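You operate a simulated robot arm through the tools that you are given. There is no shell and no other tool.

The job below is to be done with a simulated robot arm. You get a single attempt, and the scene is never put back.

JOB
Pour tea into both cups beside the drip mat and put them back.
Fine: one press of POUR a cup, swing the spout back, leave the tea maker on and the yellow cup alone, spill nothing. Set down upright: small orange cup, small teal cup.

It is judged by the outcome, as a careful person would: the job done as asked, and still so three seconds after it is handed in. It fails if anything else is knocked over, pushed out of place, dropped, spilled or broken.

ROBOT AND FRAMES
A 7-joint arm with a two-finger parallel gripper, fixed in place. Base frame: the origin is on the floor under the middle of its stand, x ahead of it, y to its left, z up; the work surface is at about z = 920. Readings come in mm, degrees, newtons and seconds.
It reaches about 1479 mm from its shoulder. Its first joint turns from -166.0 to 166.0 degrees. Payload 4.4 kg.
The tool frame sits at the grasp point between the pads (the TCP): z along the fingers, y along the line on which they close. The tips reach 23 mm beyond it. Largest opening 94 mm; finger width 38, thickness 10; the body of the gripper, 54 by 96 mm, starts 39 mm behind the TCP.
Orientation is told as [roll, pitch, yaw] about the base's x, y, z axes, in that order, counted from this pose: with the fingers straight down and closing along the base's y, the tool's x points along the base's -x, its y along +y and its z along -z.

CONTROLS
- The arm moves only by the tool arm_command. Its arguments are lists of equal length, an entry for each row: "delta_pos": the shift along the tool's x, y, z in units of 300 mm (1.0 is 300 mm), a list of three; "rot": the turn, a rotation vector about the tool's x, y, z in units of 180 degrees (1.0 is 180 degrees), a list of three; "gripper": the gripper command, from -1 (fully open) to 1 (shut), values between in proportion. In form: {"delta_pos": [[x, y, z], ...], "rot": [[wx, wy, wz], ...], "gripper": [gripper, ...]}. A call has 1 to 20 rows; each row is the pose to reach, as a shift and turn from the pose commanded when the call began, along the tool's axes at that moment. A call with a number of a shift or a turn outside -1 to 1 is refused whole. Rows are played at 5 a second. More than 50 mm and 8.6 degrees between two rows, or a gripper value outside its range, and nothing of the call is played. Where a pose cannot be reached the arm comes as near as it can. A force on the tool above 50 N (or 10 N above the force at the start of the call, whichever is more), or a blocked arm, ends the call early, and 0.2 s more pass. The fingers move at their own pace (about 72 mm/s each) and stop on an object; they squeeze with about 40 N. The grip force told is the motor's: it shows also when the fingers shut on nothing. Time passes only in rows, and 0.2 s behind the last, so rows that repeat a pose let the fingers close. It gives the time, the measured TCP pose, the force on the tool (base axes), the opening and the grip force at its end, in the units of the frame above (readings bear some noise), with the torque about the TCP (base axes, N m) and any sound that the robot's microphone picked up.
- Cameras (640 x 400 px; columns grow to the right, rows downward): "scene" is fixed at [400.8, 650.7, 1689.8]; the picture's right is [-0.74, -0.68, 0.00], its down [-0.34, 0.37, -0.86] and it looks along [0.58, -0.64, -0.51] (base axes); focal length 356 px, centre (320, 200). "wrist" rides on the gripper at [86, 16, -74] in the tool frame; the picture's right is [-0.18, 0.98, 0.00], its down [-0.58, -0.11, -0.81] and it looks along [-0.79, -0.15, 0.59] (tool axes); focal length 243 px, centre (320, 200). There is no depth. A picture from a camera that has moved, and an enlarged one, comes with that camera's place and axes in the base frame and with its lens.
- camera(camera): a new picture of that camera. It takes no simulated time.
- close_up(camera, box): a new picture of the part [left, top, right, bottom] of that camera's present view, enlarged. It takes no simulated time.
- sign_off(): hands the job in; it is judged then, once.

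Places have to be worked out from the pictures, the camera data and where the tool is seen. Open the gripper and draw the arm clear of the work before you hand the job in, unless the task says otherwise.

The tools are called after "Request:" by a JSON object that holds its "fn" and its "kwargs". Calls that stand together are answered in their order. arm_command: Moves the arm, as the interface text tells. Its arguments: {"type":"object","properties":{"delta_pos":{"type":"array"},"rot":{"type":"array"},"gripper":{"type":"array"}},"required":["delta_pos","rot","gripper"]} The other tools are called the same way: camera (camera) takes a picture; close_up (camera, box) takes an enlarged picture of a part of a camera's view; sign_off () hands the job in.

At the start:

```text
t: 0.0
tcp_pos: [754.2, -76.9, 1406.4]
orientation: [0.1, 0.0, 0.0]
ft_force: [0.5, -1.2, -0.3]
ft_torque: [-0.03, 0.03, -0.02]
grip_width: 94.0
grip_force: 0.0
```

scene: 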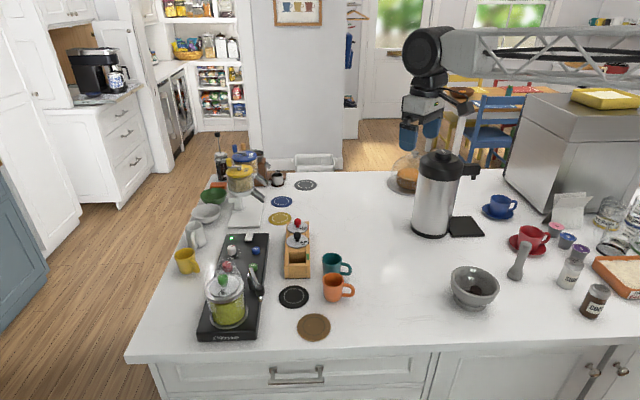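
wrist: 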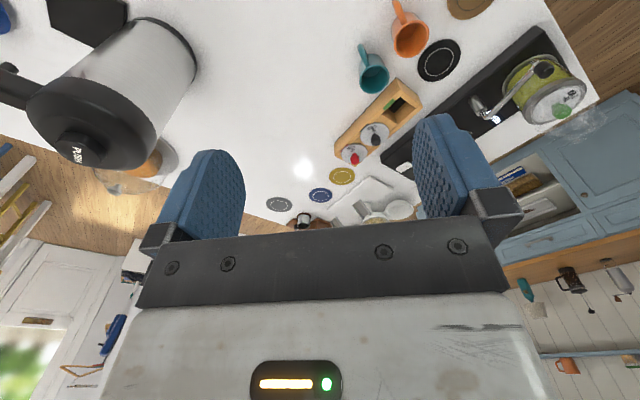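

I start by looking closer at the tea maker, the cups and the mats before moving anything.

Request:
{"fn": "close_up", "kwargs": {"camera": "scene", "box": [170, 200, 370, 350]}}

Request:
{"fn": "close_up", "kwargs": {"camera": "scene", "box": [190, 225, 290, 345]}}

Request:
{"fn": "close_up", "kwargs": {"camera": "wrist", "box": [320, 0, 600, 200]}}

Request:
{"fn": "close_up", "kwargs": {"camera": "scene", "box": [380, 120, 640, 330]}}

```text
2.67 times, centred on (270, 275) of scene
camera zoom: at [400.8, 650.7, 1689.8], right [-0.74, -0.68, 0.0], down [-0.34, 0.37, -0.86], along [0.58, -0.64, -0.51], focal length 949 px, centre (453, 0)
```

zoom: 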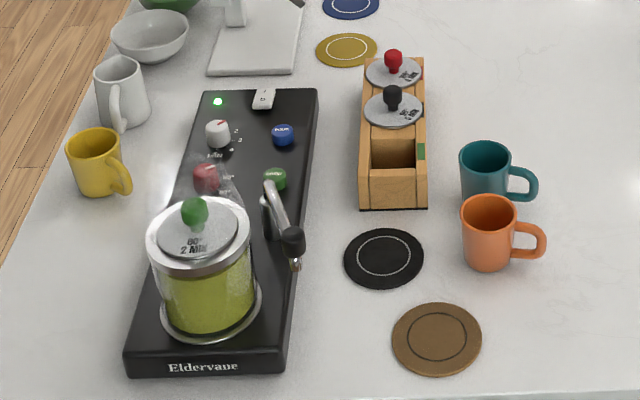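

```text
3.33 times, centred on (240, 285) of scene
camera zoom: at [400.8, 650.7, 1689.8], right [-0.74, -0.68, 0.0], down [-0.34, 0.37, -0.86], along [0.58, -0.64, -0.51], focal length 1186 px, centre (587, -83)
```

zoom: 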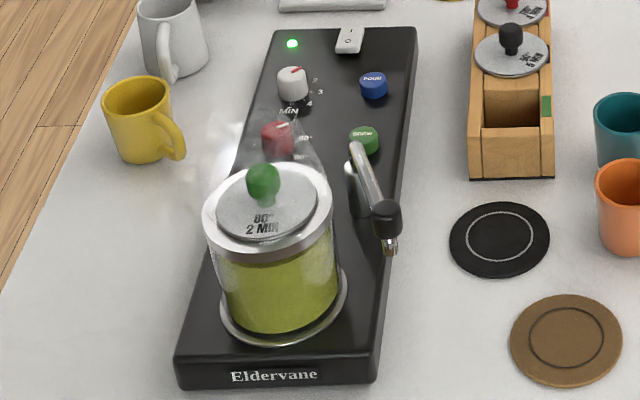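

```text
2.00 times, centred on (460, 100) of wrist
camera zoom: at [669.0, -61.1, 1481.5], right [0.18, 0.98, 0.0], down [0.58, -0.11, 0.81], along [0.79, -0.15, -0.59], focal length 485 px, centre (40, 400)
```

zoom: 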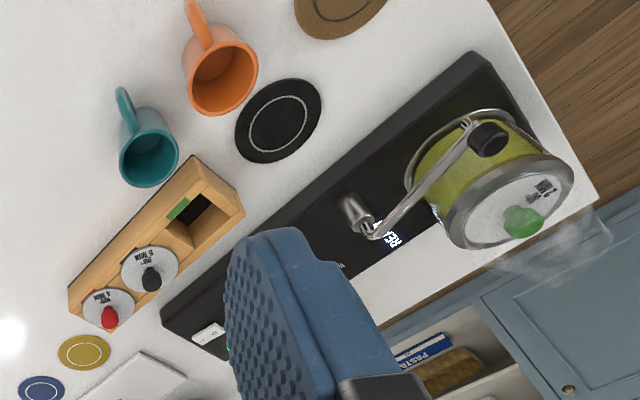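

```text
1.90 times, centred on (510, 225) of scene
camera zoom: at [400.8, 650.7, 1689.8], right [-0.74, -0.68, 0.0], down [-0.34, 0.37, -0.86], along [0.58, -0.64, -0.51], focal length 678 px, centre (-42, 152)
```

zoom: 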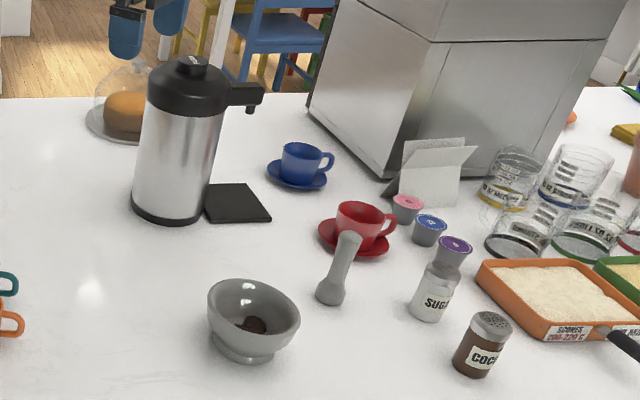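

The black drip mat sits near (961,146), the orange cup near (879,67) and the teal one near (940,0). The spout pivots about (1040,228). I zoom further to refine the spout, buttons and cups.

Request:
{"fn": "close_up", "kwargs": {"camera": "scene", "box": [195, 255, 285, 312]}}

Request:
{"fn": "close_up", "kwargs": {"camera": "scene", "box": [215, 228, 285, 272]}}

Request:
{"fn": "close_up", "kwargs": {"camera": "scene", "box": [275, 245, 365, 312]}}

Request:
{"fn": "close_up", "kwargs": {"camera": "wrist", "box": [480, 20, 600, 130]}}

Request:
{"fn": "close_up", "kwargs": {"camera": "wrist", "box": [340, 0, 480, 100]}}

```text
7.02 times, centred on (240, 284) of scene
camera zoom: at [400.8, 650.7, 1689.8], right [-0.74, -0.68, 0.0], down [-0.34, 0.37, -0.86], along [0.58, -0.64, -0.51], focal length 2497 px, centre (881, -386)
```

zoom: 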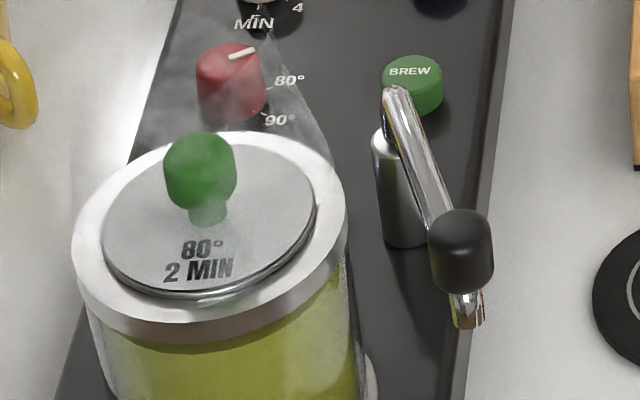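

```text
9.09 times, centred on (250, 250) of scene
camera zoom: at [400.8, 650.7, 1689.8], right [-0.74, -0.68, 0.0], down [-0.34, 0.37, -0.86], along [0.58, -0.64, -0.51], focal length 3235 px, centre (956, -254)
```

zoom: 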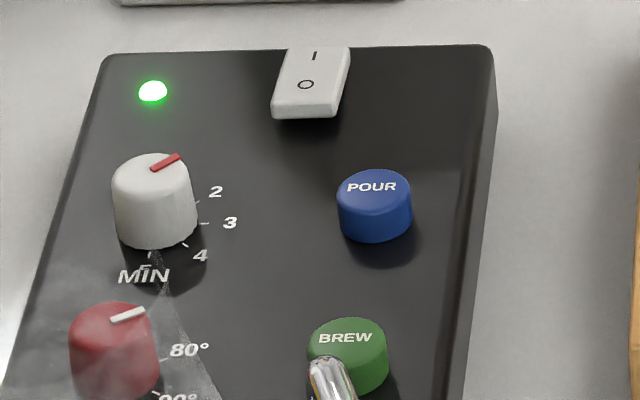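

```text
5.97 times, centred on (320, 278) of scene
camera zoom: at [400.8, 650.7, 1689.8], right [-0.74, -0.68, 0.0], down [-0.34, 0.37, -0.86], along [0.58, -0.64, -0.51], focal length 2124 px, centre (320, -269)
```

zoom: 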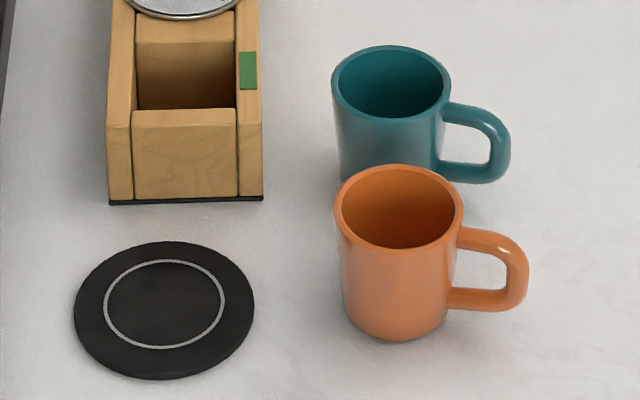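

```text
3.64 times, centred on (540, 75) of wrist
camera zoom: at [669.0, -61.1, 1481.5], right [0.18, 0.98, 0.0], down [0.58, -0.11, 0.81], along [0.79, -0.15, -0.59], focal length 882 px, centre (-480, 654)
```

zoom: 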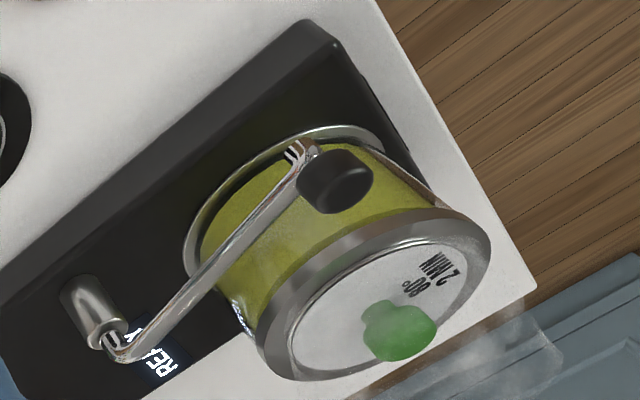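

```text
4.00 times, centred on (410, 50) of wrist
camera zoom: at [669.0, -61.1, 1481.5], right [0.18, 0.98, 0.0], down [0.58, -0.11, 0.81], along [0.79, -0.15, -0.59], focal length 970 px, centre (-40, 800)
```

zoom: 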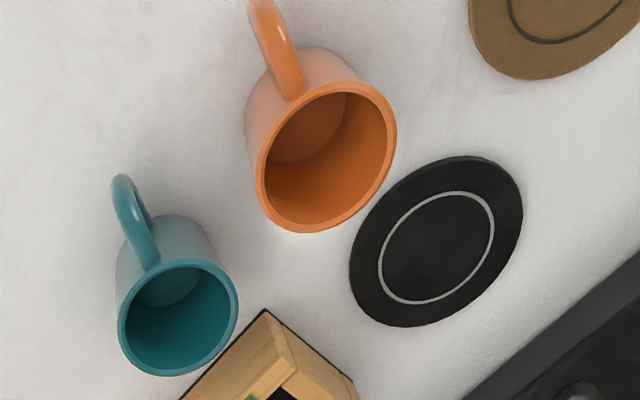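

Display shows READY, the LED is green, and the fingers are clear. Refined: orange cup (882,70), rim z≈983, handle toward ~210°; teal (945,3). I move to a hover near the orange cup with yaw ~33° for a close look.

Request:
{"fn": "arm_command", "kwargs": {"delta_pos": [[-0.02, 0.026, 0.047], [-0.055, 0.071, 0.127], [-0.09, 0.116, 0.209], [-0.125, 0.162, 0.291], [-0.16, 0.207, 0.372], [-0.195, 0.252, 0.453], [-0.23, 0.297, 0.534], [-0.265, 0.342, 0.615], [-0.3, 0.388, 0.697], [-0.33, 0.427, 0.766], [-0.35, 0.452, 0.812], [-0.3533, 0.4567, 0.82], [-0.3533, 0.4567, 0.82]], "rot": [[0, 0, -0.01], [0, 0, -0.028], [0, 0, -0.046], [0, 0, -0.065], [0, 0, -0.083], [0, 0, -0.101], [0, 0, -0.119], [0, 0, -0.138], [0, 0, -0.156], [0, 0, -0.171], [0, 0, -0.181], [0, 0, -0.1833], [0, 0, -0.1833]], "gripper": [-1, -1, -1, -1, -1, -1, -1, -1, -1, -1, -1, -1, -1]}}

```text
t: 2.8
tcp_pos: [862.6, 62.1, 1162.1]
orientation: [-0.1, 0.0, 33.0]
ft_force: [-0.2, -0.5, 0.4]
ft_torque: [0.04, 0.01, 0.05]
grip_width: 94.1
grip_force: 0.1
```

The arm reached (862.6, 62.1, 1162) at yaw 33°. I look through both cameras to refine positions.

Request:
{"fn": "camera", "kwargs": {"camera": "wrist"}}

Request:
{"fn": "camera", "kwargs": {"camera": "scene"}}

Request:
{"fn": "close_up", "kwargs": {"camera": "wrist", "box": [200, 0, 440, 150]}}

```text
taken
camera wrist: at [780.9, 27.5, 1236.5], right [-0.38, 0.92, 0.0], down [0.55, 0.23, 0.81], along [0.75, 0.31, -0.59], focal length 243 px, centre (320, 200)
```

wrist: 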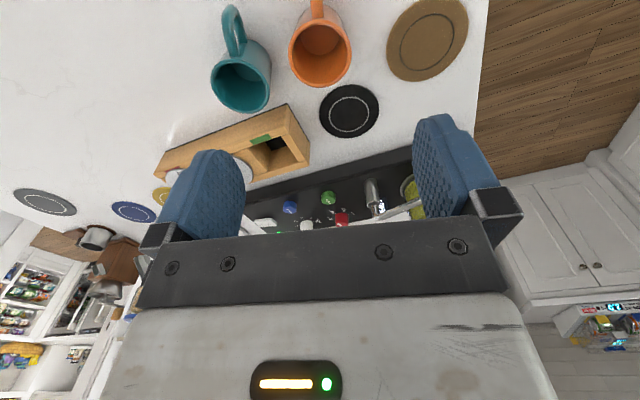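

```text
taken
```

scene: 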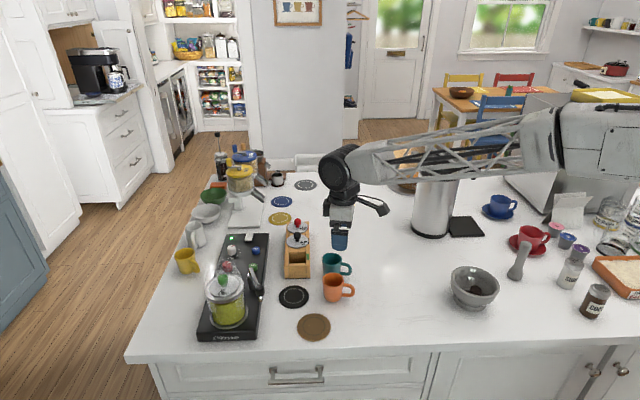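

```text
2.67 times, centred on (320, 75) of wrist
camera zoom: at [780.9, 27.5, 1236.5], right [-0.38, 0.92, 0.0], down [0.55, 0.23, 0.81], along [0.75, 0.31, -0.59], focal length 647 px, centre (320, 533)
```

zoom: 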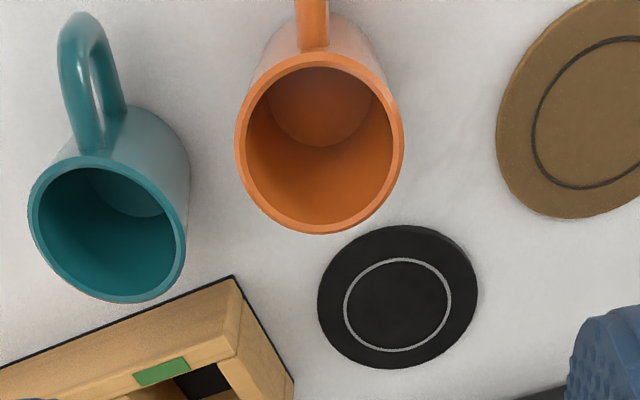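

Refined from the closer view: orange rim centre (880,68), teal (943,1), mat (960,148), handles at ~206°. I go above the orange cup with the fingers at about 76 mm and yaw 28°, still clear of the rim.

Request:
{"fn": "arm_command", "kwargs": {"delta_pos": [[-0.01, -0.0025, 0.05], [-0.025, -0.006, 0.15], [-0.04, -0.01, 0.26], [-0.055, -0.0145, 0.36], [-0.0593, -0.015, 0.407], [-0.0593, -0.015, 0.407], [-0.0593, -0.015, 0.407]], "rot": [[0, 0, 0.004], [0, 0, 0.01], [0, 0, 0.018], [0, 0, 0.025], [0, 0, 0.0278], [0, 0, 0.0278], [0, 0, 0.0278]], "gripper": [-0.617, -0.617, -0.617, -0.617, -0.617, -0.617, -0.617]}}

Request:
{"fn": "camera", "kwargs": {"camera": "wrist"}}

Request:
{"fn": "close_up", "kwargs": {"camera": "scene", "box": [275, 215, 395, 315]}}

```text
t: 4.4
tcp_pos: [879.1, 66.2, 1039.4]
orientation: [0.0, 0.0, 28.0]
ft_force: [0.2, 0.1, -0.4]
ft_torque: [-0.02, 0.02, 0.01]
grip_width: 75.8
grip_force: 0.0
```

```text
taken
camera wrist: at [794.8, 40.0, 1113.9], right [-0.3, 0.95, 0.0], down [0.56, 0.18, 0.81], along [0.77, 0.24, -0.59], focal length 243 px, centre (320, 200)
```

wrist: 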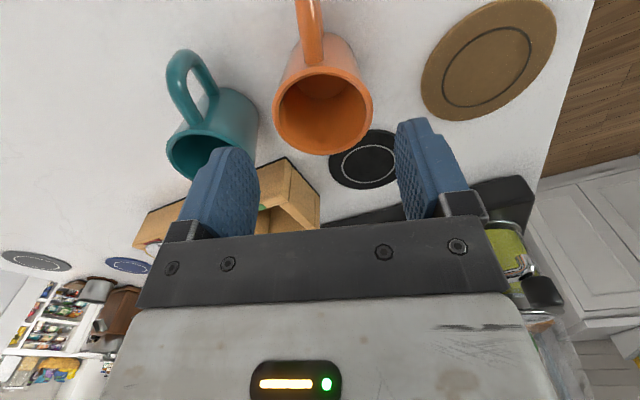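

```text
4.00 times, centred on (335, 265) of scene
camera zoom: at [400.8, 650.7, 1689.8], right [-0.74, -0.68, 0.0], down [-0.34, 0.37, -0.86], along [0.58, -0.64, -0.51], focal length 1423 px, centre (260, -60)
```

zoom: 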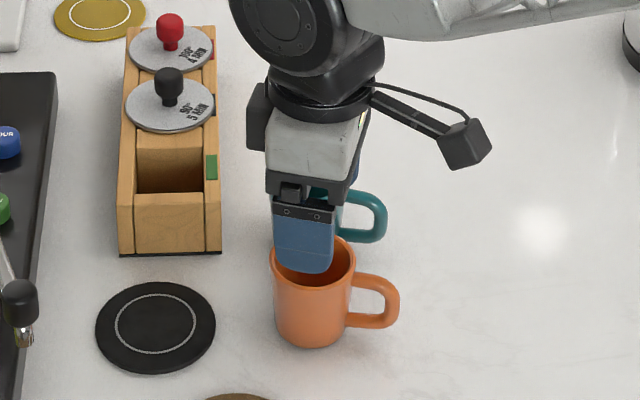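

Accounting for perspective, the orange rim centre is (883,69.5) and my TCP is near (878.5,66.3,1039.6). The fingers straddle it evenly, so I shift ~5.5 mm along the handle line and descend to z≈957.

Request:
{"fn": "arm_command", "kwargs": {"delta_pos": [[-0.0185, 0.0022, 0.0], [-0.0185, 0.0022, 0.04], [-0.0185, 0.0022, 0.09], [-0.0185, 0.0022, 0.14], [-0.0185, 0.0022, 0.19], [-0.0185, 0.0022, 0.235], [-0.0185, 0.0022, 0.265], [-0.0185, 0.0022, 0.275], [-0.0185, 0.0022, 0.275]], "rot": [[0, 0, 0], [0, 0, 0], [0, 0, 0], [0, 0, 0], [0, 0, 0], [0, 0, 0], [0, 0, 0], [0, 0, 0], [0, 0, 0]], "gripper": [-0.617, -0.617, -0.617, -0.617, -0.617, -0.617, -0.617, -0.617, -0.617]}}

Request:
{"fn": "camera", "kwargs": {"camera": "wrist"}}

Request:
{"fn": "close_up", "kwargs": {"camera": "scene", "box": [275, 215, 395, 315]}}

```text
t: 6.4
tcp_pos: [884.6, 68.9, 955.9]
orientation: [0.0, -0.1, 28.1]
ft_force: [0.0, -0.2, -0.9]
ft_torque: [0.02, -0.02, 0.01]
grip_width: 76.3
grip_force: 0.1
```

```text
taken
camera wrist: at [800.4, 42.1, 1031.4], right [-0.3, 0.95, 0.0], down [0.56, 0.18, 0.81], along [0.77, 0.24, -0.59], focal length 243 px, centre (320, 200)
```

wrist: 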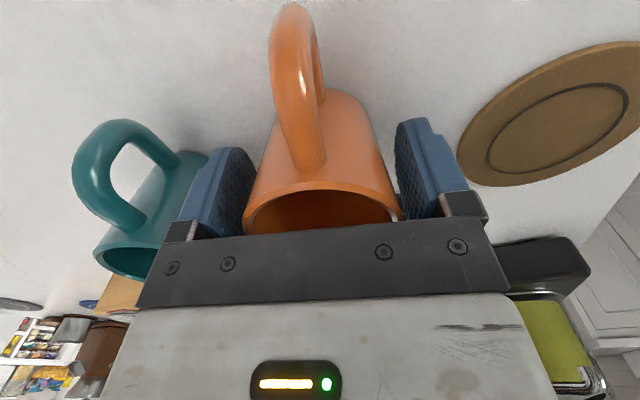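

```text
4.00 times, centred on (335, 265) of scene
camera zoom: at [400.8, 650.7, 1689.8], right [-0.74, -0.68, 0.0], down [-0.34, 0.37, -0.86], along [0.58, -0.64, -0.51], focal length 1423 px, centre (260, -60)
```

zoom: 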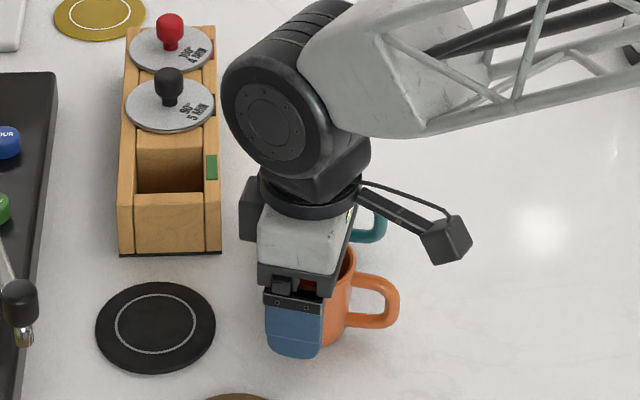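

The cup is centred between the fingers with no contact. I close the gripper on it and wait a second.

Request:
{"fn": "arm_command", "kwargs": {"delta_pos": [[0, 0, 0], [0, 0, 0], [0, 0, 0], [0, 0, 0], [0, 0, 0]], "rot": [[0, 0, 0], [0, 0, 0], [0, 0, 0], [0, 0, 0], [0, 0, 0]], "gripper": [1, 1, 1, 1, 1]}}

Request:
{"fn": "camera", "kwargs": {"camera": "wrist"}}

```text
t: 7.6
tcp_pos: [886.1, 70.5, 955.9]
orientation: [-0.1, 0.0, 28.0]
ft_force: [0.9, -0.4, 1.0]
ft_torque: [-0.04, -0.03, 0.03]
grip_width: 60.9
grip_force: 40.7
```

```text
taken
camera wrist: at [800.4, 42.1, 1031.5], right [-0.3, 0.95, 0.0], down [0.56, 0.18, 0.81], along [0.77, 0.24, -0.59], focal length 243 px, centre (320, 200)
```

wrist: 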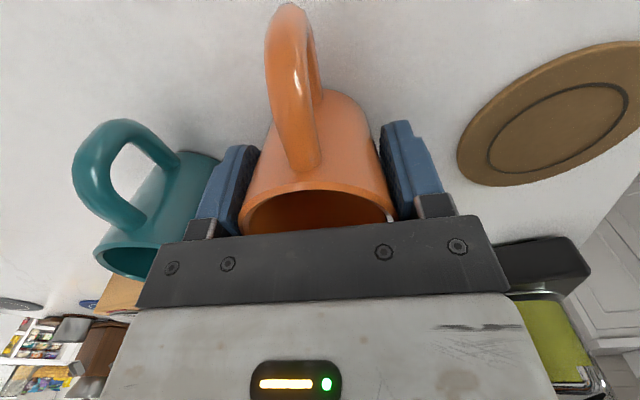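

The cup is gripped at 60.9 mm with 40 N. I lift it 45 mm, carry it over the drip mat to about (963,149), and lower it to just above the mat.

Request:
{"fn": "arm_command", "kwargs": {"delta_pos": [[0, 0, -0.02], [0, 0, -0.07], [0, 0, -0.12], [0, 0, -0.15], [-0.04, 0.0126, -0.15], [-0.11, 0.0347, -0.15], [-0.18, 0.0568, -0.15], [-0.25, 0.0789, -0.15], [-0.32, 0.1009, -0.15], [-0.35, 0.1104, -0.15], [-0.3592, 0.1133, -0.15], [-0.3592, 0.1133, -0.12], [-0.3592, 0.1133, -0.08], [-0.3592, 0.1133, -0.05], [-0.3592, 0.1133, -0.03], [-0.3592, 0.1133, -0.03]], "rot": [[0, 0, 0], [0, 0, 0], [0, 0, 0], [0, 0, 0], [0, 0, 0], [0, 0, 0], [0, 0, 0], [0, 0, 0], [0, 0, 0], [0, 0, 0], [0, 0, 0], [0, 0, 0], [0, 0, 0], [0, 0, 0], [0, 0, 0], [0, 0, 0]], "gripper": [1, 1, 1, 1, 1, 1, 1, 1, 1, 1, 1, 1, 1, 1, 1, 1]}}

Request:
{"fn": "camera", "kwargs": {"camera": "wrist"}}

Request:
{"fn": "close_up", "kwargs": {"camera": "scene", "box": [235, 225, 355, 325]}}

```text
t: 10.6
tcp_pos: [962.7, 148.9, 976.9]
orientation: [0.0, -0.3, 28.0]
ft_force: [-0.7, 0.6, 5.1]
ft_torque: [0.09, 0.1, 0.03]
grip_width: 61.0
grip_force: 40.0
stopped in row 15: the force on the tool passed its limit at 63 N (the readings are from after the stop); the commanded pose is now the measured one
```

```text
taken
camera wrist: at [878.5, 122.4, 1052.2], right [-0.3, 0.95, 0.0], down [0.56, 0.18, 0.81], along [0.77, 0.24, -0.59], focal length 243 px, centre (320, 200)
```

wrist: 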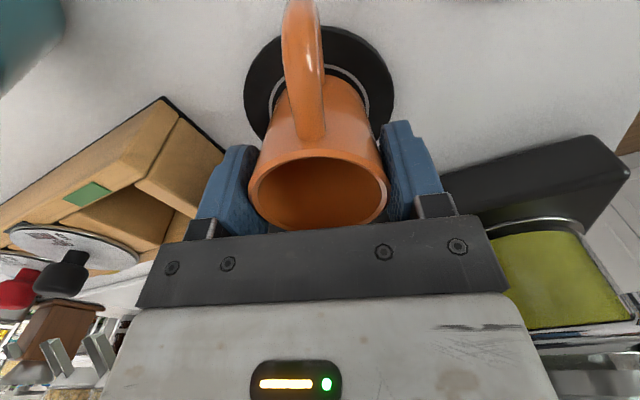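

```text
4.00 times, centred on (295, 275) of scene
camera zoom: at [400.8, 650.7, 1689.8], right [-0.74, -0.68, 0.0], down [-0.34, 0.37, -0.86], along [0.58, -0.64, -0.51], focal length 1423 px, centre (420, -100)
```

zoom: 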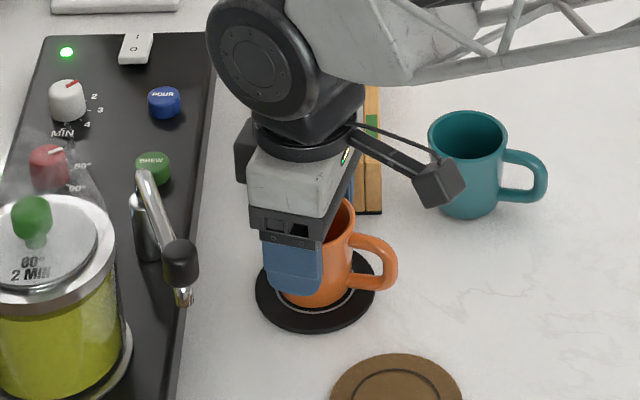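

The cup touched down early: its rim now sits only ~8 mm above the TCP, versus ~25 mm when gripped, so it slid in the fingers while carried. Before any tea is in it, I test this grip by lifting 15 mm and holding.

Request:
{"fn": "arm_command", "kwargs": {"delta_pos": [[0, 0, -0.01], [0, 0, -0.03], [0, 0, -0.05], [0, 0, -0.05], [0, 0, -0.05], [0, 0, -0.05]], "rot": [[0, 0, 0], [0, 0, 0], [0, 0, 0], [0, 0, 0], [0, 0, 0], [0, 0, 0]], "gripper": [1, 1, 1, 1, 1, 1]}}

Request:
{"fn": "camera", "kwargs": {"camera": "wrist"}}

Request:
{"fn": "close_up", "kwargs": {"camera": "scene", "box": [275, 250, 355, 320]}}

```text
t: 12.0
tcp_pos: [961.2, 149.5, 991.9]
orientation: [-0.1, -0.3, 28.0]
ft_force: [0.1, 0.0, -1.4]
ft_torque: [0.02, 0.02, -0.05]
grip_width: 60.8
grip_force: 39.5
```

```text
taken
camera wrist: at [877.7, 122.0, 1066.6], right [-0.3, 0.95, 0.0], down [0.56, 0.18, 0.81], along [0.77, 0.24, -0.59], focal length 243 px, centre (320, 200)
```

wrist: 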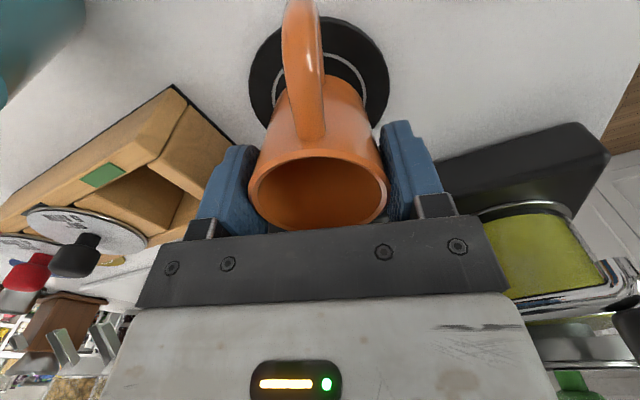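

```text
5.71 times, centred on (315, 285) of scene
camera zoom: at [400.8, 650.7, 1689.8], right [-0.74, -0.68, 0.0], down [-0.34, 0.37, -0.86], along [0.58, -0.64, -0.51], focal length 2033 px, centre (349, -286)
```

zoom: 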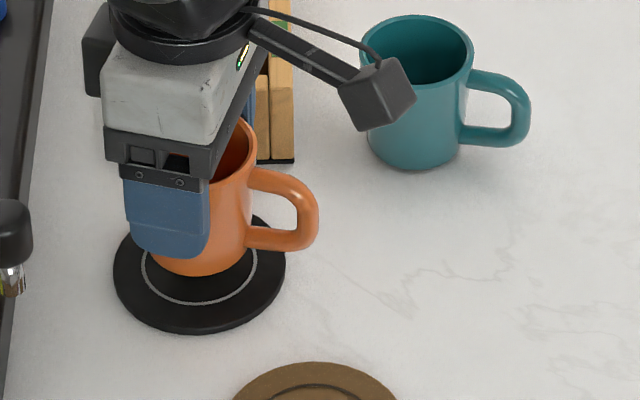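

The cup hasn't moved in the grip since (same place in the wrist image), weighs ~1.4 N, and is upright, so gripping with the TCP ~8 mm below the rim holds firmly. I lower it back onto the mat.

Request:
{"fn": "arm_command", "kwargs": {"delta_pos": [[0, 0, 0.015], [0, 0, 0.03], [0, 0, 0.04], [0, 0, 0.045], [0, 0, 0.047], [0, 0, 0.047]], "rot": [[0, 0, 0], [0, 0, 0], [0, 0, 0], [0, 0, 0], [0, 0, 0], [0, 0, 0]], "gripper": [1, 1, 1, 1, 1, 1]}}

Request:
{"fn": "close_up", "kwargs": {"camera": "scene", "box": [275, 250, 355, 320]}}

```text
t: 13.4
tcp_pos: [963.6, 149.5, 977.5]
orientation: [-0.1, -0.4, 28.0]
ft_force: [-2.7, 0.7, 1.7]
ft_torque: [0.11, 0.2, 0.07]
grip_width: 60.8
grip_force: 40.2
```

```text
5.71 times, centred on (315, 285) of scene
camera zoom: at [400.8, 650.7, 1689.8], right [-0.74, -0.68, 0.0], down [-0.34, 0.37, -0.86], along [0.58, -0.64, -0.51], focal length 2033 px, centre (349, -286)
```

zoom: 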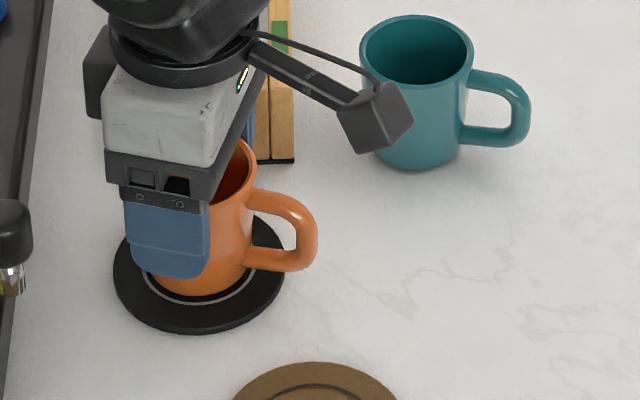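

Light contact (1.7 N) and the cup stands flat inside the ring. I open the fingers to 76 mm and rise straight up 120 mm.

Request:
{"fn": "arm_command", "kwargs": {"delta_pos": [[0, 0, 0], [0, 0, 0], [0, 0, 0], [0, 0, -0.02], [0, 0, -0.08], [0, 0, -0.17], [0, 0, -0.27], [0, 0, -0.36], [0, 0, -0.4], [0, 0, -0.4]], "rot": [[0, 0, 0], [0, 0, 0], [0, 0, 0], [0, 0, 0], [0, 0, 0], [0, 0, 0], [0, 0, 0], [0, 0, 0], [0, 0, 0], [0, 0, 0]], "gripper": [-0.617, -0.617, -0.617, -0.617, -0.617, -0.617, -0.617, -0.617, -0.617, -0.617]}}

Request:
{"fn": "camera", "kwargs": {"camera": "wrist"}}

Request:
{"fn": "close_up", "kwargs": {"camera": "scene", "box": [235, 245, 355, 325]}}

```text
t: 15.6
tcp_pos: [962.5, 150.5, 1097.4]
orientation: [-0.2, -0.2, 28.0]
ft_force: [-0.3, 0.5, -0.5]
ft_torque: [0.0, 0.0, 0.0]
grip_width: 75.9
grip_force: 0.1
```

```text
taken
camera wrist: at [876.9, 123.4, 1171.2], right [-0.3, 0.95, 0.0], down [0.56, 0.18, 0.81], along [0.77, 0.24, -0.59], focal length 243 px, centre (320, 200)
```

wrist: 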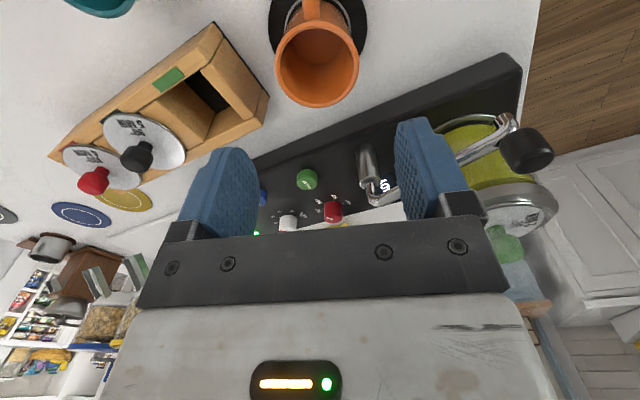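

```text
5.00 times, centred on (295, 285) of scene
camera zoom: at [400.8, 650.7, 1689.8], right [-0.74, -0.68, 0.0], down [-0.34, 0.37, -0.86], along [0.58, -0.64, -0.51], focal length 1779 px, centre (445, -225)
```

zoom: 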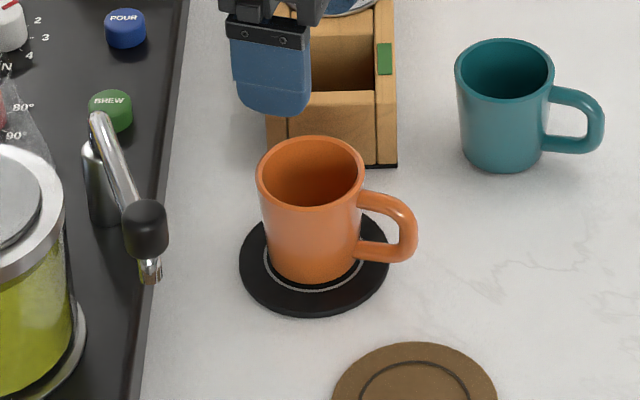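

The cup stands centred on the mat at ~(965,147.5), upright. Next the spout: its knob is at ~(938.5,278), z 1047–1067. I move above it with yaw −25° and the fingers narrowed to 46 mm to keep clear of the jar.

Request:
{"fn": "arm_command", "kwargs": {"delta_pos": [[0, 0.0, -0.05], [0, 0.02, -0.1], [-0.01, 0.06, -0.1267], [-0.024, 0.11, -0.1267], [-0.039, 0.165, -0.1267], [-0.054, 0.22, -0.1267], [-0.07, 0.275, -0.1267], [-0.085, 0.33, -0.1267], [-0.1, 0.385, -0.1267], [-0.112, 0.42, -0.1267], [-0.1178, 0.4346, -0.1267], [-0.1178, 0.4346, -0.1267]], "rot": [[0, 0, 0.015], [0, 0, 0.04], [0, 0, 0.07], [0, 0, 0.1], [0, 0, 0.13], [0, 0, 0.16], [0, 0, 0.19], [0, 0, 0.22], [0, 0, 0.25], [0, 0, 0.275], [0, 0, 0.2944], [0, 0, 0.2944]], "gripper": [-0.617, -0.4, -0.2, 0.02, 0.02, 0.02, 0.02, 0.02, 0.02, 0.02, 0.02, 0.02]}}

Request:
{"fn": "camera", "kwargs": {"camera": "wrist"}}

Request:
{"fn": "close_up", "kwargs": {"camera": "scene", "box": [195, 215, 315, 315]}}

```text
t: 18.2
tcp_pos: [931.0, 283.0, 1135.3]
orientation: [0.3, -0.2, -25.0]
ft_force: [0.3, -0.6, -0.4]
ft_torque: [0.0, 0.0, -0.01]
grip_width: 46.1
grip_force: 0.1
```

```text
taken
camera wrist: at [859.1, 332.4, 1211.1], right [0.58, 0.81, 0.0], down [0.48, -0.35, 0.81], along [0.66, -0.47, -0.59], focal length 243 px, centre (320, 200)
```

wrist: 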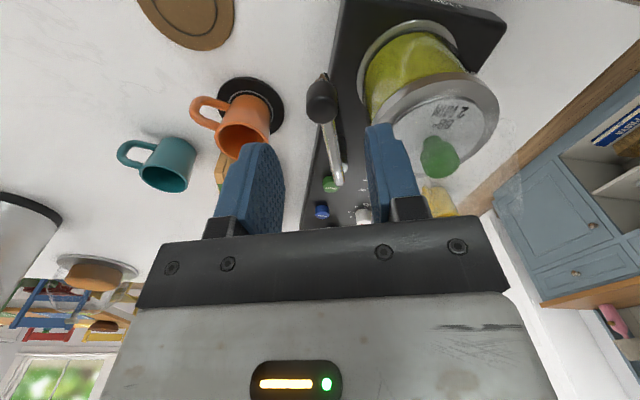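

```text
4.00 times, centred on (255, 265) of scene
camera zoom: at [400.8, 650.7, 1689.8], right [-0.74, -0.68, 0.0], down [-0.34, 0.37, -0.86], along [0.58, -0.64, -0.51], focal length 1423 px, centre (580, -60)
```

zoom: 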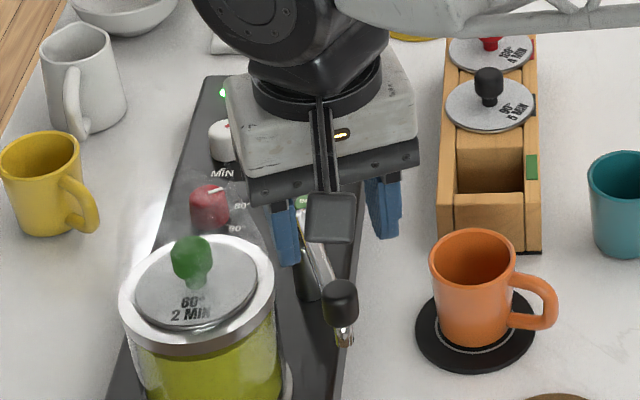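

The knob is at (937,278), laterally centred between the fingers (error <1 mm) and ~8 mm inboard of the TCP as planned. I descend straight to z≈1061 around it.

Request:
{"fn": "arm_command", "kwargs": {"delta_pos": [[0, 0, 0.03], [0, 0, 0.08], [0, 0, 0.13], [0, 0, 0.18], [0, 0, 0.22], [0, 0, 0.245], [0, 0, 0.2533], [0, 0, 0.2533]], "rot": [[0, 0, 0], [0, 0, 0], [0, 0, 0], [0, 0, 0], [0, 0, 0], [0, 0, 0], [0, 0, 0], [0, 0, 0]], "gripper": [0.02, 0.02, 0.02, 0.02, 0.02, 0.02, 0.02, 0.02]}}

Request:
{"fn": "camera", "kwargs": {"camera": "wrist"}}

Request:
{"fn": "close_up", "kwargs": {"camera": "scene", "box": [195, 225, 315, 325]}}

```text
t: 20.0
tcp_pos: [932.2, 281.0, 1060.6]
orientation: [0.2, -0.2, -25.0]
ft_force: [0.1, -0.4, -0.6]
ft_torque: [-0.02, -0.04, -0.02]
grip_width: 46.3
grip_force: 0.0
```

```text
taken
camera wrist: at [859.4, 331.4, 1134.9], right [0.58, 0.81, 0.0], down [0.48, -0.35, 0.81], along [0.66, -0.47, -0.59], focal length 243 px, centre (320, 200)
```

wrist: 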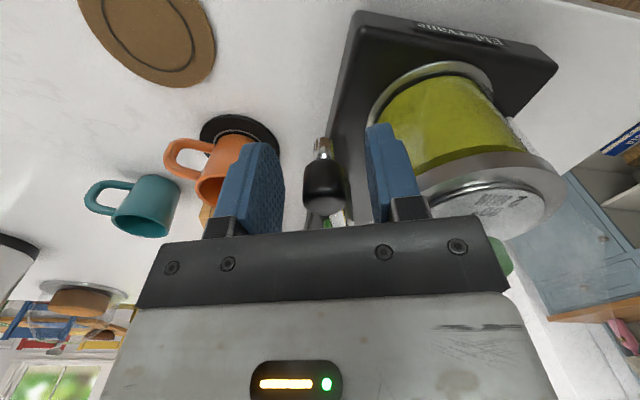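

```text
4.00 times, centred on (255, 275) of scene
camera zoom: at [400.8, 650.7, 1689.8], right [-0.74, -0.68, 0.0], down [-0.34, 0.37, -0.86], along [0.58, -0.64, -0.51], focal length 1423 px, centre (580, -100)
```

zoom: 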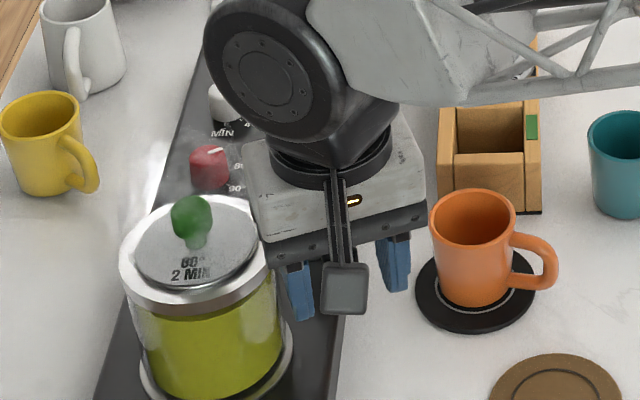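

The fingers straddle the knob with clearance to the jar. I close lightly to a 25 mm cage around the knob and check.

Request:
{"fn": "arm_command", "kwargs": {"delta_pos": [[0, 0, 0], [0, 0, 0], [0, 0, 0]], "rot": [[0, 0, 0], [0, 0, 0], [0, 0, 0]], "gripper": [0.3, 0.468, 0.468]}}

Request:
{"fn": "close_up", "kwargs": {"camera": "wrist", "box": [200, 80, 460, 250]}}

```text
t: 20.8
tcp_pos: [931.5, 282.0, 1060.0]
orientation: [0.1, -0.2, -25.1]
ft_force: [1.5, -0.2, -0.1]
ft_torque: [-0.01, 0.02, -0.01]
grip_width: 25.2
grip_force: 0.0
```

```text
2.35 times, centred on (330, 165) of wrist
camera zoom: at [859.4, 331.4, 1135.0], right [0.58, 0.81, 0.0], down [0.48, -0.35, 0.81], along [0.66, -0.47, -0.59], focal length 571 px, centre (296, 282)
```

zoom: 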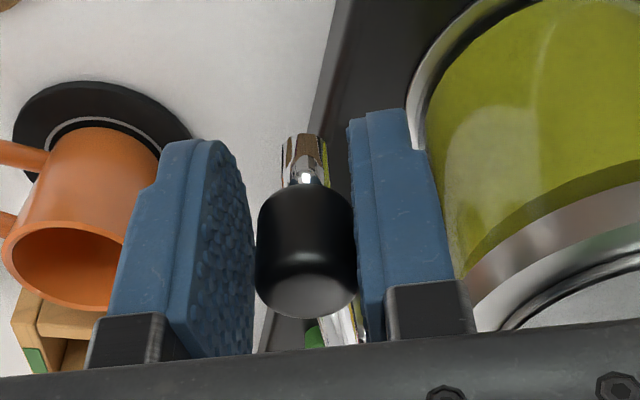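

The knob is caged with ~1–2 mm play and no force. I swing it along the arc about the pivot by 69°, turning the wrist with it.

Request:
{"fn": "arm_command", "kwargs": {"delta_pos": [[-0.0006, -0.0147, 0], [-0.0024, -0.0366, 0], [-0.0067, -0.0656, 0], [-0.0129, -0.0943, 0], [-0.0211, -0.1224, 0], [-0.0313, -0.15, 0], [-0.0434, -0.1767, 0], [-0.0573, -0.2025, 0], [-0.073, -0.2273, 0], [-0.0904, -0.251, 0], [-0.1093, -0.2733, 0], [-0.1298, -0.2943, 0], [-0.1517, -0.3138, 0], [-0.1749, -0.3318, 0], [-0.1993, -0.3481, 0], [-0.2248, -0.3626, 0], [-0.2513, -0.3753, 0], [-0.2716, -0.3836, 0], [-0.2806, -0.3869, 0], [-0.2806, -0.3869, 0]], "rot": [[0, 0, -0.0111], [0, 0, -0.0278], [0, 0, -0.05], [0, 0, -0.0722], [0, 0, -0.0944], [0, 0, -0.1167], [0, 0, -0.1389], [0, 0, -0.1611], [0, 0, -0.1833], [0, 0, -0.2056], [0, 0, -0.2278], [0, 0, -0.25], [0, 0, -0.2722], [0, 0, -0.2944], [0, 0, -0.3167], [0, 0, -0.3389], [0, 0, -0.3611], [0, 0, -0.3778], [0, 0, -0.385], [0, 0, -0.385]], "gripper": [0.468, 0.468, 0.468, 0.468, 0.468, 0.468, 0.468, 0.468, 0.468, 0.468, 0.468, 0.468, 0.468, 0.468, 0.468, 0.468, 0.468, 0.468, 0.468, 0.468]}}

Request:
{"fn": "camera", "kwargs": {"camera": "wrist"}}

Request:
{"fn": "close_up", "kwargs": {"camera": "scene", "box": [215, 225, 335, 325]}}

```text
t: 25.0
tcp_pos: [959.8, 142.0, 1059.6]
orientation: [-0.2, -0.4, 44.2]
ft_force: [-3.2, 9.0, -0.2]
ft_torque: [0.08, 0.03, 0.0]
grip_width: 29.3
grip_force: 4.5
```

```text
taken
camera wrist: at [886.4, 91.6, 1134.2], right [-0.56, 0.83, 0.0], down [0.49, 0.33, 0.81], along [0.67, 0.45, -0.59], focal length 243 px, centre (320, 200)
```

wrist: 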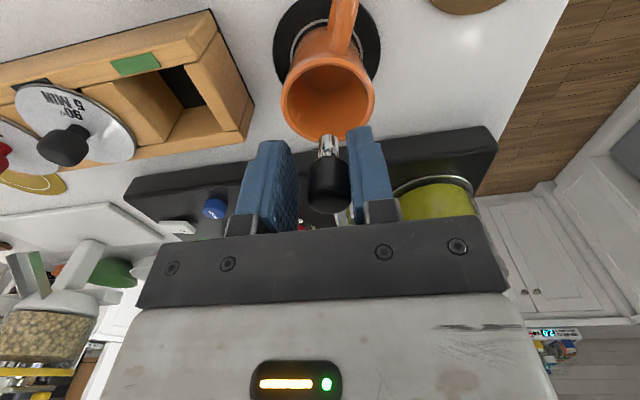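

```text
4.00 times, centred on (275, 275) of scene
camera zoom: at [400.8, 650.7, 1689.8], right [-0.74, -0.68, 0.0], down [-0.34, 0.37, -0.86], along [0.58, -0.64, -0.51], focal length 1423 px, centre (500, -100)
```

zoom: 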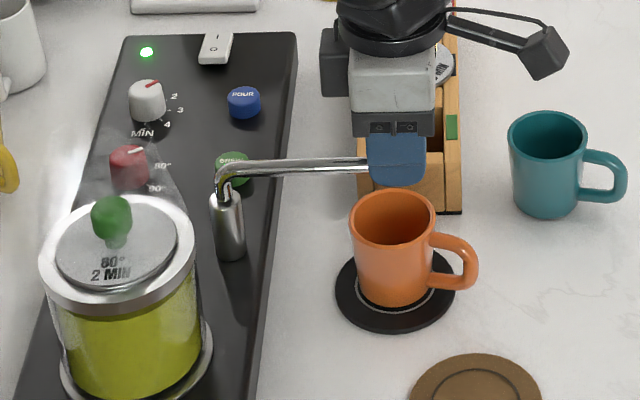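

The spout met its end stop over the mat (about 9 N, knob ~4 mm behind the fingers). The nozzle is near (960,145), well inside the cup at (965,147.5). I open the fingers and rise straight up.

Request:
{"fn": "arm_command", "kwargs": {"delta_pos": [[0, 0.0, 0], [0, 0.012, 0], [0, 0.012, 0], [0, 0.012, -0.03], [0, 0.012, -0.1], [0, 0.012, -0.2], [0, 0.012, -0.27], [0, 0.012, -0.3], [0, 0.012, -0.3]], "rot": [[0, 0, 0], [0, 0, 0], [0, 0, 0], [0, 0, 0], [0, 0, 0], [0, 0, 0], [0, 0, 0], [0, 0, 0], [0, 0, 0]], "gripper": [0.2, 0.0, 0.0, 0.0, 0.0, 0.0, 0.0, 0.0, 0.0]}}

Request:
{"fn": "camera", "kwargs": {"camera": "wrist"}}

Request:
{"fn": "close_up", "kwargs": {"camera": "scene", "box": [215, 225, 335, 325]}}

```text
t: 27.0
tcp_pos: [954.6, 141.4, 1147.7]
orientation: [-0.3, -0.3, 44.3]
ft_force: [0.5, 1.1, 0.4]
ft_torque: [-0.01, -0.01, -0.01]
grip_width: 47.0
grip_force: 0.1
```

```text
taken
camera wrist: at [881.7, 92.4, 1223.5], right [-0.55, 0.83, 0.0], down [0.49, 0.33, 0.81], along [0.67, 0.45, -0.59], focal length 243 px, centre (320, 200)
```

wrist: 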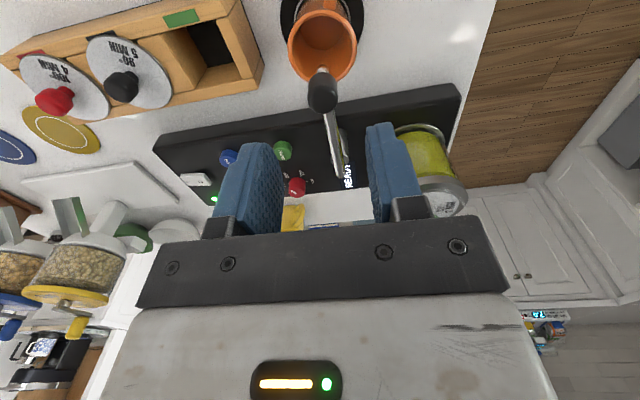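

```text
4.00 times, centred on (275, 275) of scene
camera zoom: at [400.8, 650.7, 1689.8], right [-0.74, -0.68, 0.0], down [-0.34, 0.37, -0.86], along [0.58, -0.64, -0.51], focal length 1423 px, centre (500, -100)
```

zoom: 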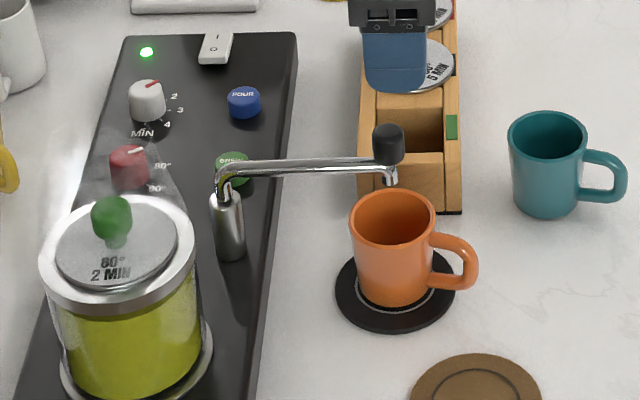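

The nozzle hangs over the middle of the cup, still READY. Now I travel high toward the blue POUR button near (1167,118), closing the fingers, and hover for a precise look.

Request:
{"fn": "arm_command", "kwargs": {"delta_pos": [[-0.03, -0.0366, 0], [-0.085, -0.1038, 0], [-0.145, -0.1771, 0], [-0.205, -0.2503, 0], [-0.265, -0.3236, 0], [-0.325, -0.3969, 0], [-0.385, -0.4702, 0], [-0.42, -0.5129, 0.02], [-0.4367, -0.5333, 0.08], [-0.4367, -0.5333, 0.15], [-0.4367, -0.5333, 0.2], [-0.4367, -0.5333, 0.215], [-0.4367, -0.5333, 0.215]], "rot": [[0, 0, 0.015], [0, 0, 0.04], [0, 0, 0.065], [0, 0, 0.09], [0, 0, 0.115], [0, 0, 0.14], [0, 0, 0.165], [0, 0, 0.185], [0, 0, 0.1906], [0, 0, 0.1906], [0, 0, 0.1906], [0, 0, 0.1906], [0, 0, 0.1906]], "gripper": [0.2, 0.5, 0.8, 1, 1, 1, 1, 1, 1, 1, 1, 1, 1]}}

Request:
{"fn": "camera", "kwargs": {"camera": "wrist"}}

Request:
{"fn": "close_up", "kwargs": {"camera": "scene", "box": [205, 205, 325, 305]}}

```text
t: 29.8
tcp_pos: [1162.2, 119.1, 1086.3]
orientation: [0.0, -0.3, 10.0]
ft_force: [1.0, -0.6, -0.8]
ft_torque: [0.03, -0.02, 0.02]
grip_width: 0.0
grip_force: 40.0
```

```text
taken
camera wrist: at [1074.3, 120.3, 1160.2], right [0.01, 1.0, 0.0], down [0.59, -0.01, 0.81], along [0.81, -0.01, -0.59], focal length 243 px, centre (320, 200)
```

wrist: 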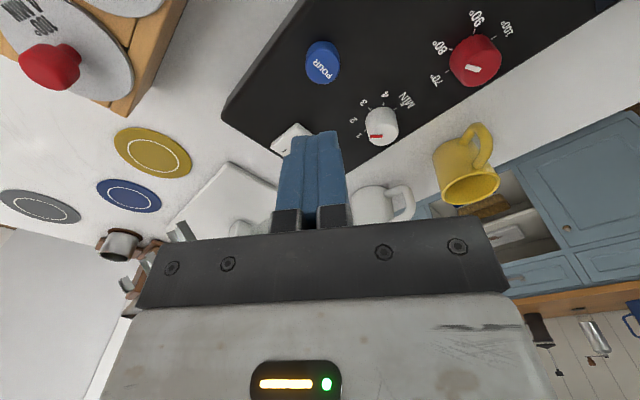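

```text
4.00 times, centred on (265, 255) of scene
camera zoom: at [400.8, 650.7, 1689.8], right [-0.74, -0.68, 0.0], down [-0.34, 0.37, -0.86], along [0.58, -0.64, -0.51], focal length 1423 px, centre (540, -20)
```

zoom: 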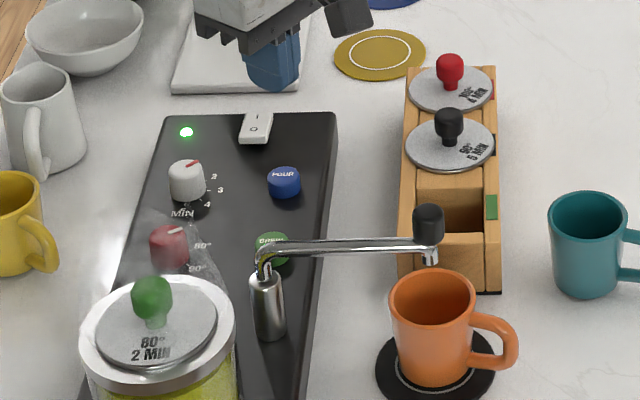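

The button is at ~(1165,120), top z≈970; my fingertips are 3 mm short of it in x. I shift and descend to leave the tips ~7 mm above the button.

Request:
{"fn": "arm_command", "kwargs": {"delta_pos": [[-0.0109, 0, 0.03], [-0.0109, 0, 0.09], [-0.0109, 0, 0.15], [-0.0109, 0, 0.21], [-0.0109, 0, 0.26], [-0.0109, 0, 0.2833], [-0.0109, 0, 0.2833], [-0.0109, 0, 0.2833]], "rot": [[0, 0, 0], [0, 0, 0], [0, 0, 0], [0, 0, 0], [0, 0, 0], [0, 0, 0], [0, 0, 0], [0, 0, 0]], "gripper": [1, 1, 1, 1, 1, 1, 1, 1]}}

Request:
{"fn": "camera", "kwargs": {"camera": "wrist"}}

Request:
{"fn": "close_up", "kwargs": {"camera": "scene", "box": [215, 220, 295, 280]}}

```text
t: 31.6
tcp_pos: [1166.2, 120.5, 1000.7]
orientation: [-0.1, -0.3, 10.0]
ft_force: [0.1, -0.6, -0.5]
ft_torque: [0.01, 0.02, 0.0]
grip_width: 0.2
grip_force: 39.6
```

```text
taken
camera wrist: at [1077.5, 121.3, 1076.8], right [0.01, 1.0, 0.0], down [0.59, -0.01, 0.81], along [0.81, -0.01, -0.59], focal length 243 px, centre (320, 200)
```

wrist: 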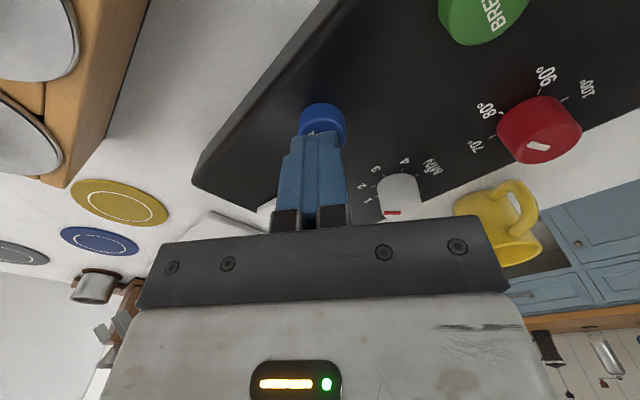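

```text
6.67 times, centred on (255, 250) of scene
camera zoom: at [400.8, 650.7, 1689.8], right [-0.74, -0.68, 0.0], down [-0.34, 0.37, -0.86], along [0.58, -0.64, -0.51], focal length 2372 px, centre (753, -133)
```

zoom: 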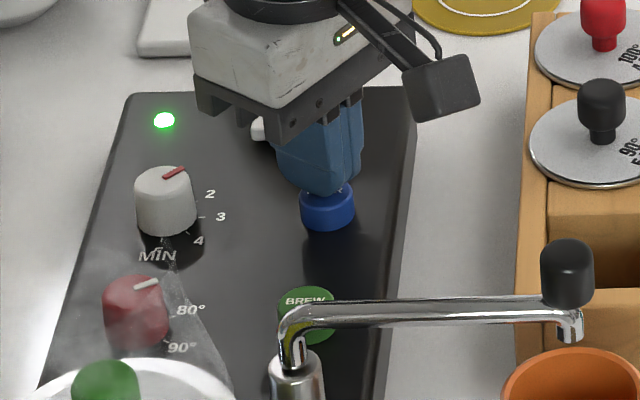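

The closed tips are just above POUR, centred. I press gently: go down ~12 mm in small steps and come straight back up, watching force and sound.

Request:
{"fn": "arm_command", "kwargs": {"delta_pos": [[0, 0, 0.015], [0, 0, 0.025], [0, 0, 0.03], [0, 0, 0.035], [0, 0, 0.04], [0, 0, 0.02], [0, 0, 0], [0, 0, -0.03], [0, 0, -0.03]], "rot": [[0, 0, 0], [0, 0, 0], [0, 0, 0], [0, 0, 0], [0, 0, 0], [0, 0, 0], [0, 0, 0], [0, 0, 0], [0, 0, 0]], "gripper": [1, 1, 1, 1, 1, 1, 1, 1, 1]}}

Request:
{"fn": "close_up", "kwargs": {"camera": "scene", "box": [215, 220, 335, 320]}}

```text
t: 33.6
tcp_pos: [1167.3, 121.4, 1010.3]
orientation: [0.0, -0.3, 10.0]
ft_force: [0.3, 1.3, 0.7]
ft_torque: [-0.02, -0.01, 0.0]
grip_width: 0.0
grip_force: 40.1
heard: click
```

```text
4.00 times, centred on (275, 270) of scene
camera zoom: at [400.8, 650.7, 1689.8], right [-0.74, -0.68, 0.0], down [-0.34, 0.37, -0.86], along [0.58, -0.64, -0.51], focal length 1423 px, centre (500, -80)
```

zoom: 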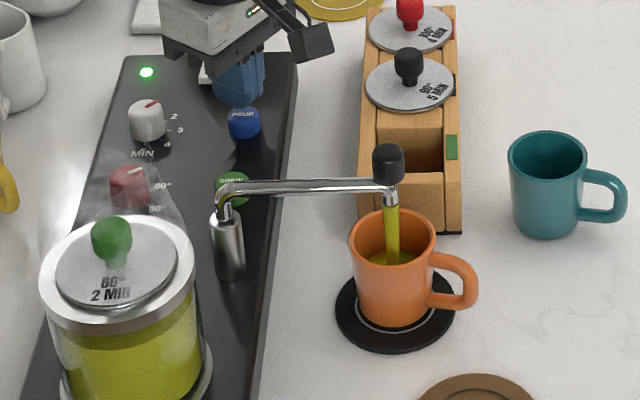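

One click, and tea is streaming cleanly into the cup. I rise away from the buttons and let time pass while it pours.

Request:
{"fn": "arm_command", "kwargs": {"delta_pos": [[0, 0, -0.05], [0, 0, -0.15], [0, 0, -0.27], [0, 0, -0.37], [0, 0, -0.4], [0, 0, -0.4], [0, 0, -0.4], [0, 0, -0.4], [0, 0, -0.4], [0, 0, -0.4]], "rot": [[0, 0, 0], [0, 0, 0], [0, 0, 0], [0, 0, 0], [0, 0, 0], [0, 0, 0], [0, 0, 0], [0, 0, 0], [0, 0, 0], [0, 0, 0]], "gripper": [1, 1, 1, 1, 1, 1, 1, 1, 1, 1]}}

Request:
{"fn": "close_up", "kwargs": {"camera": "scene", "box": [215, 220, 335, 320]}}

Request:
{"fn": "camera", "kwargs": {"camera": "wrist"}}

```text
t: 35.8
tcp_pos: [1166.1, 118.9, 1128.9]
orientation: [0.0, -0.3, 10.0]
ft_force: [0.0, 0.5, 0.8]
ft_torque: [0.0, -0.01, -0.01]
grip_width: 0.0
grip_force: 39.6
```

```text
4.00 times, centred on (275, 270) of scene
camera zoom: at [400.8, 650.7, 1689.8], right [-0.74, -0.68, 0.0], down [-0.34, 0.37, -0.86], along [0.58, -0.64, -0.51], focal length 1423 px, centre (500, -80)
```

zoom: 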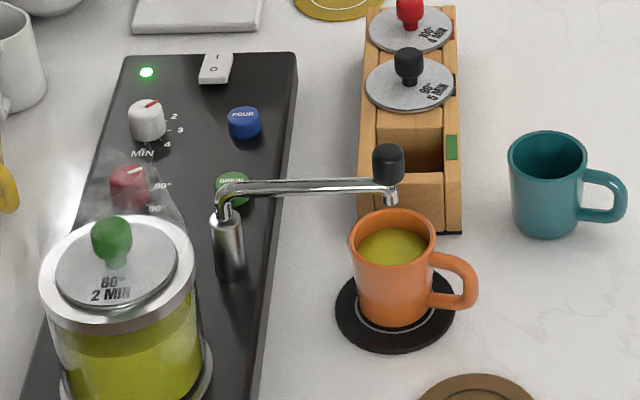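

```text
taken
camera wrist: at [1078.9, 118.9, 1204.3], right [0.01, 1.0, 0.0], down [0.59, -0.01, 0.81], along [0.81, -0.01, -0.59], focal length 243 px, centre (320, 200)
```

wrist: 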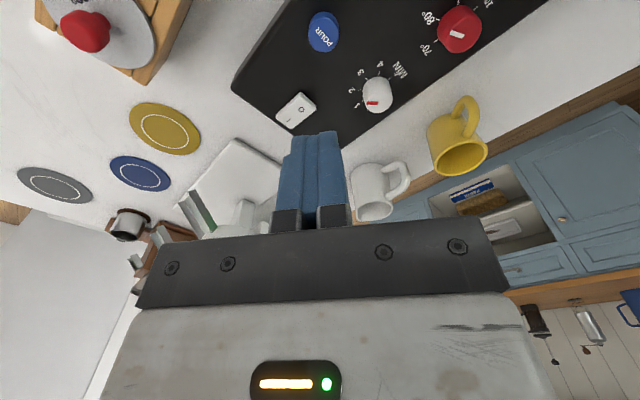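

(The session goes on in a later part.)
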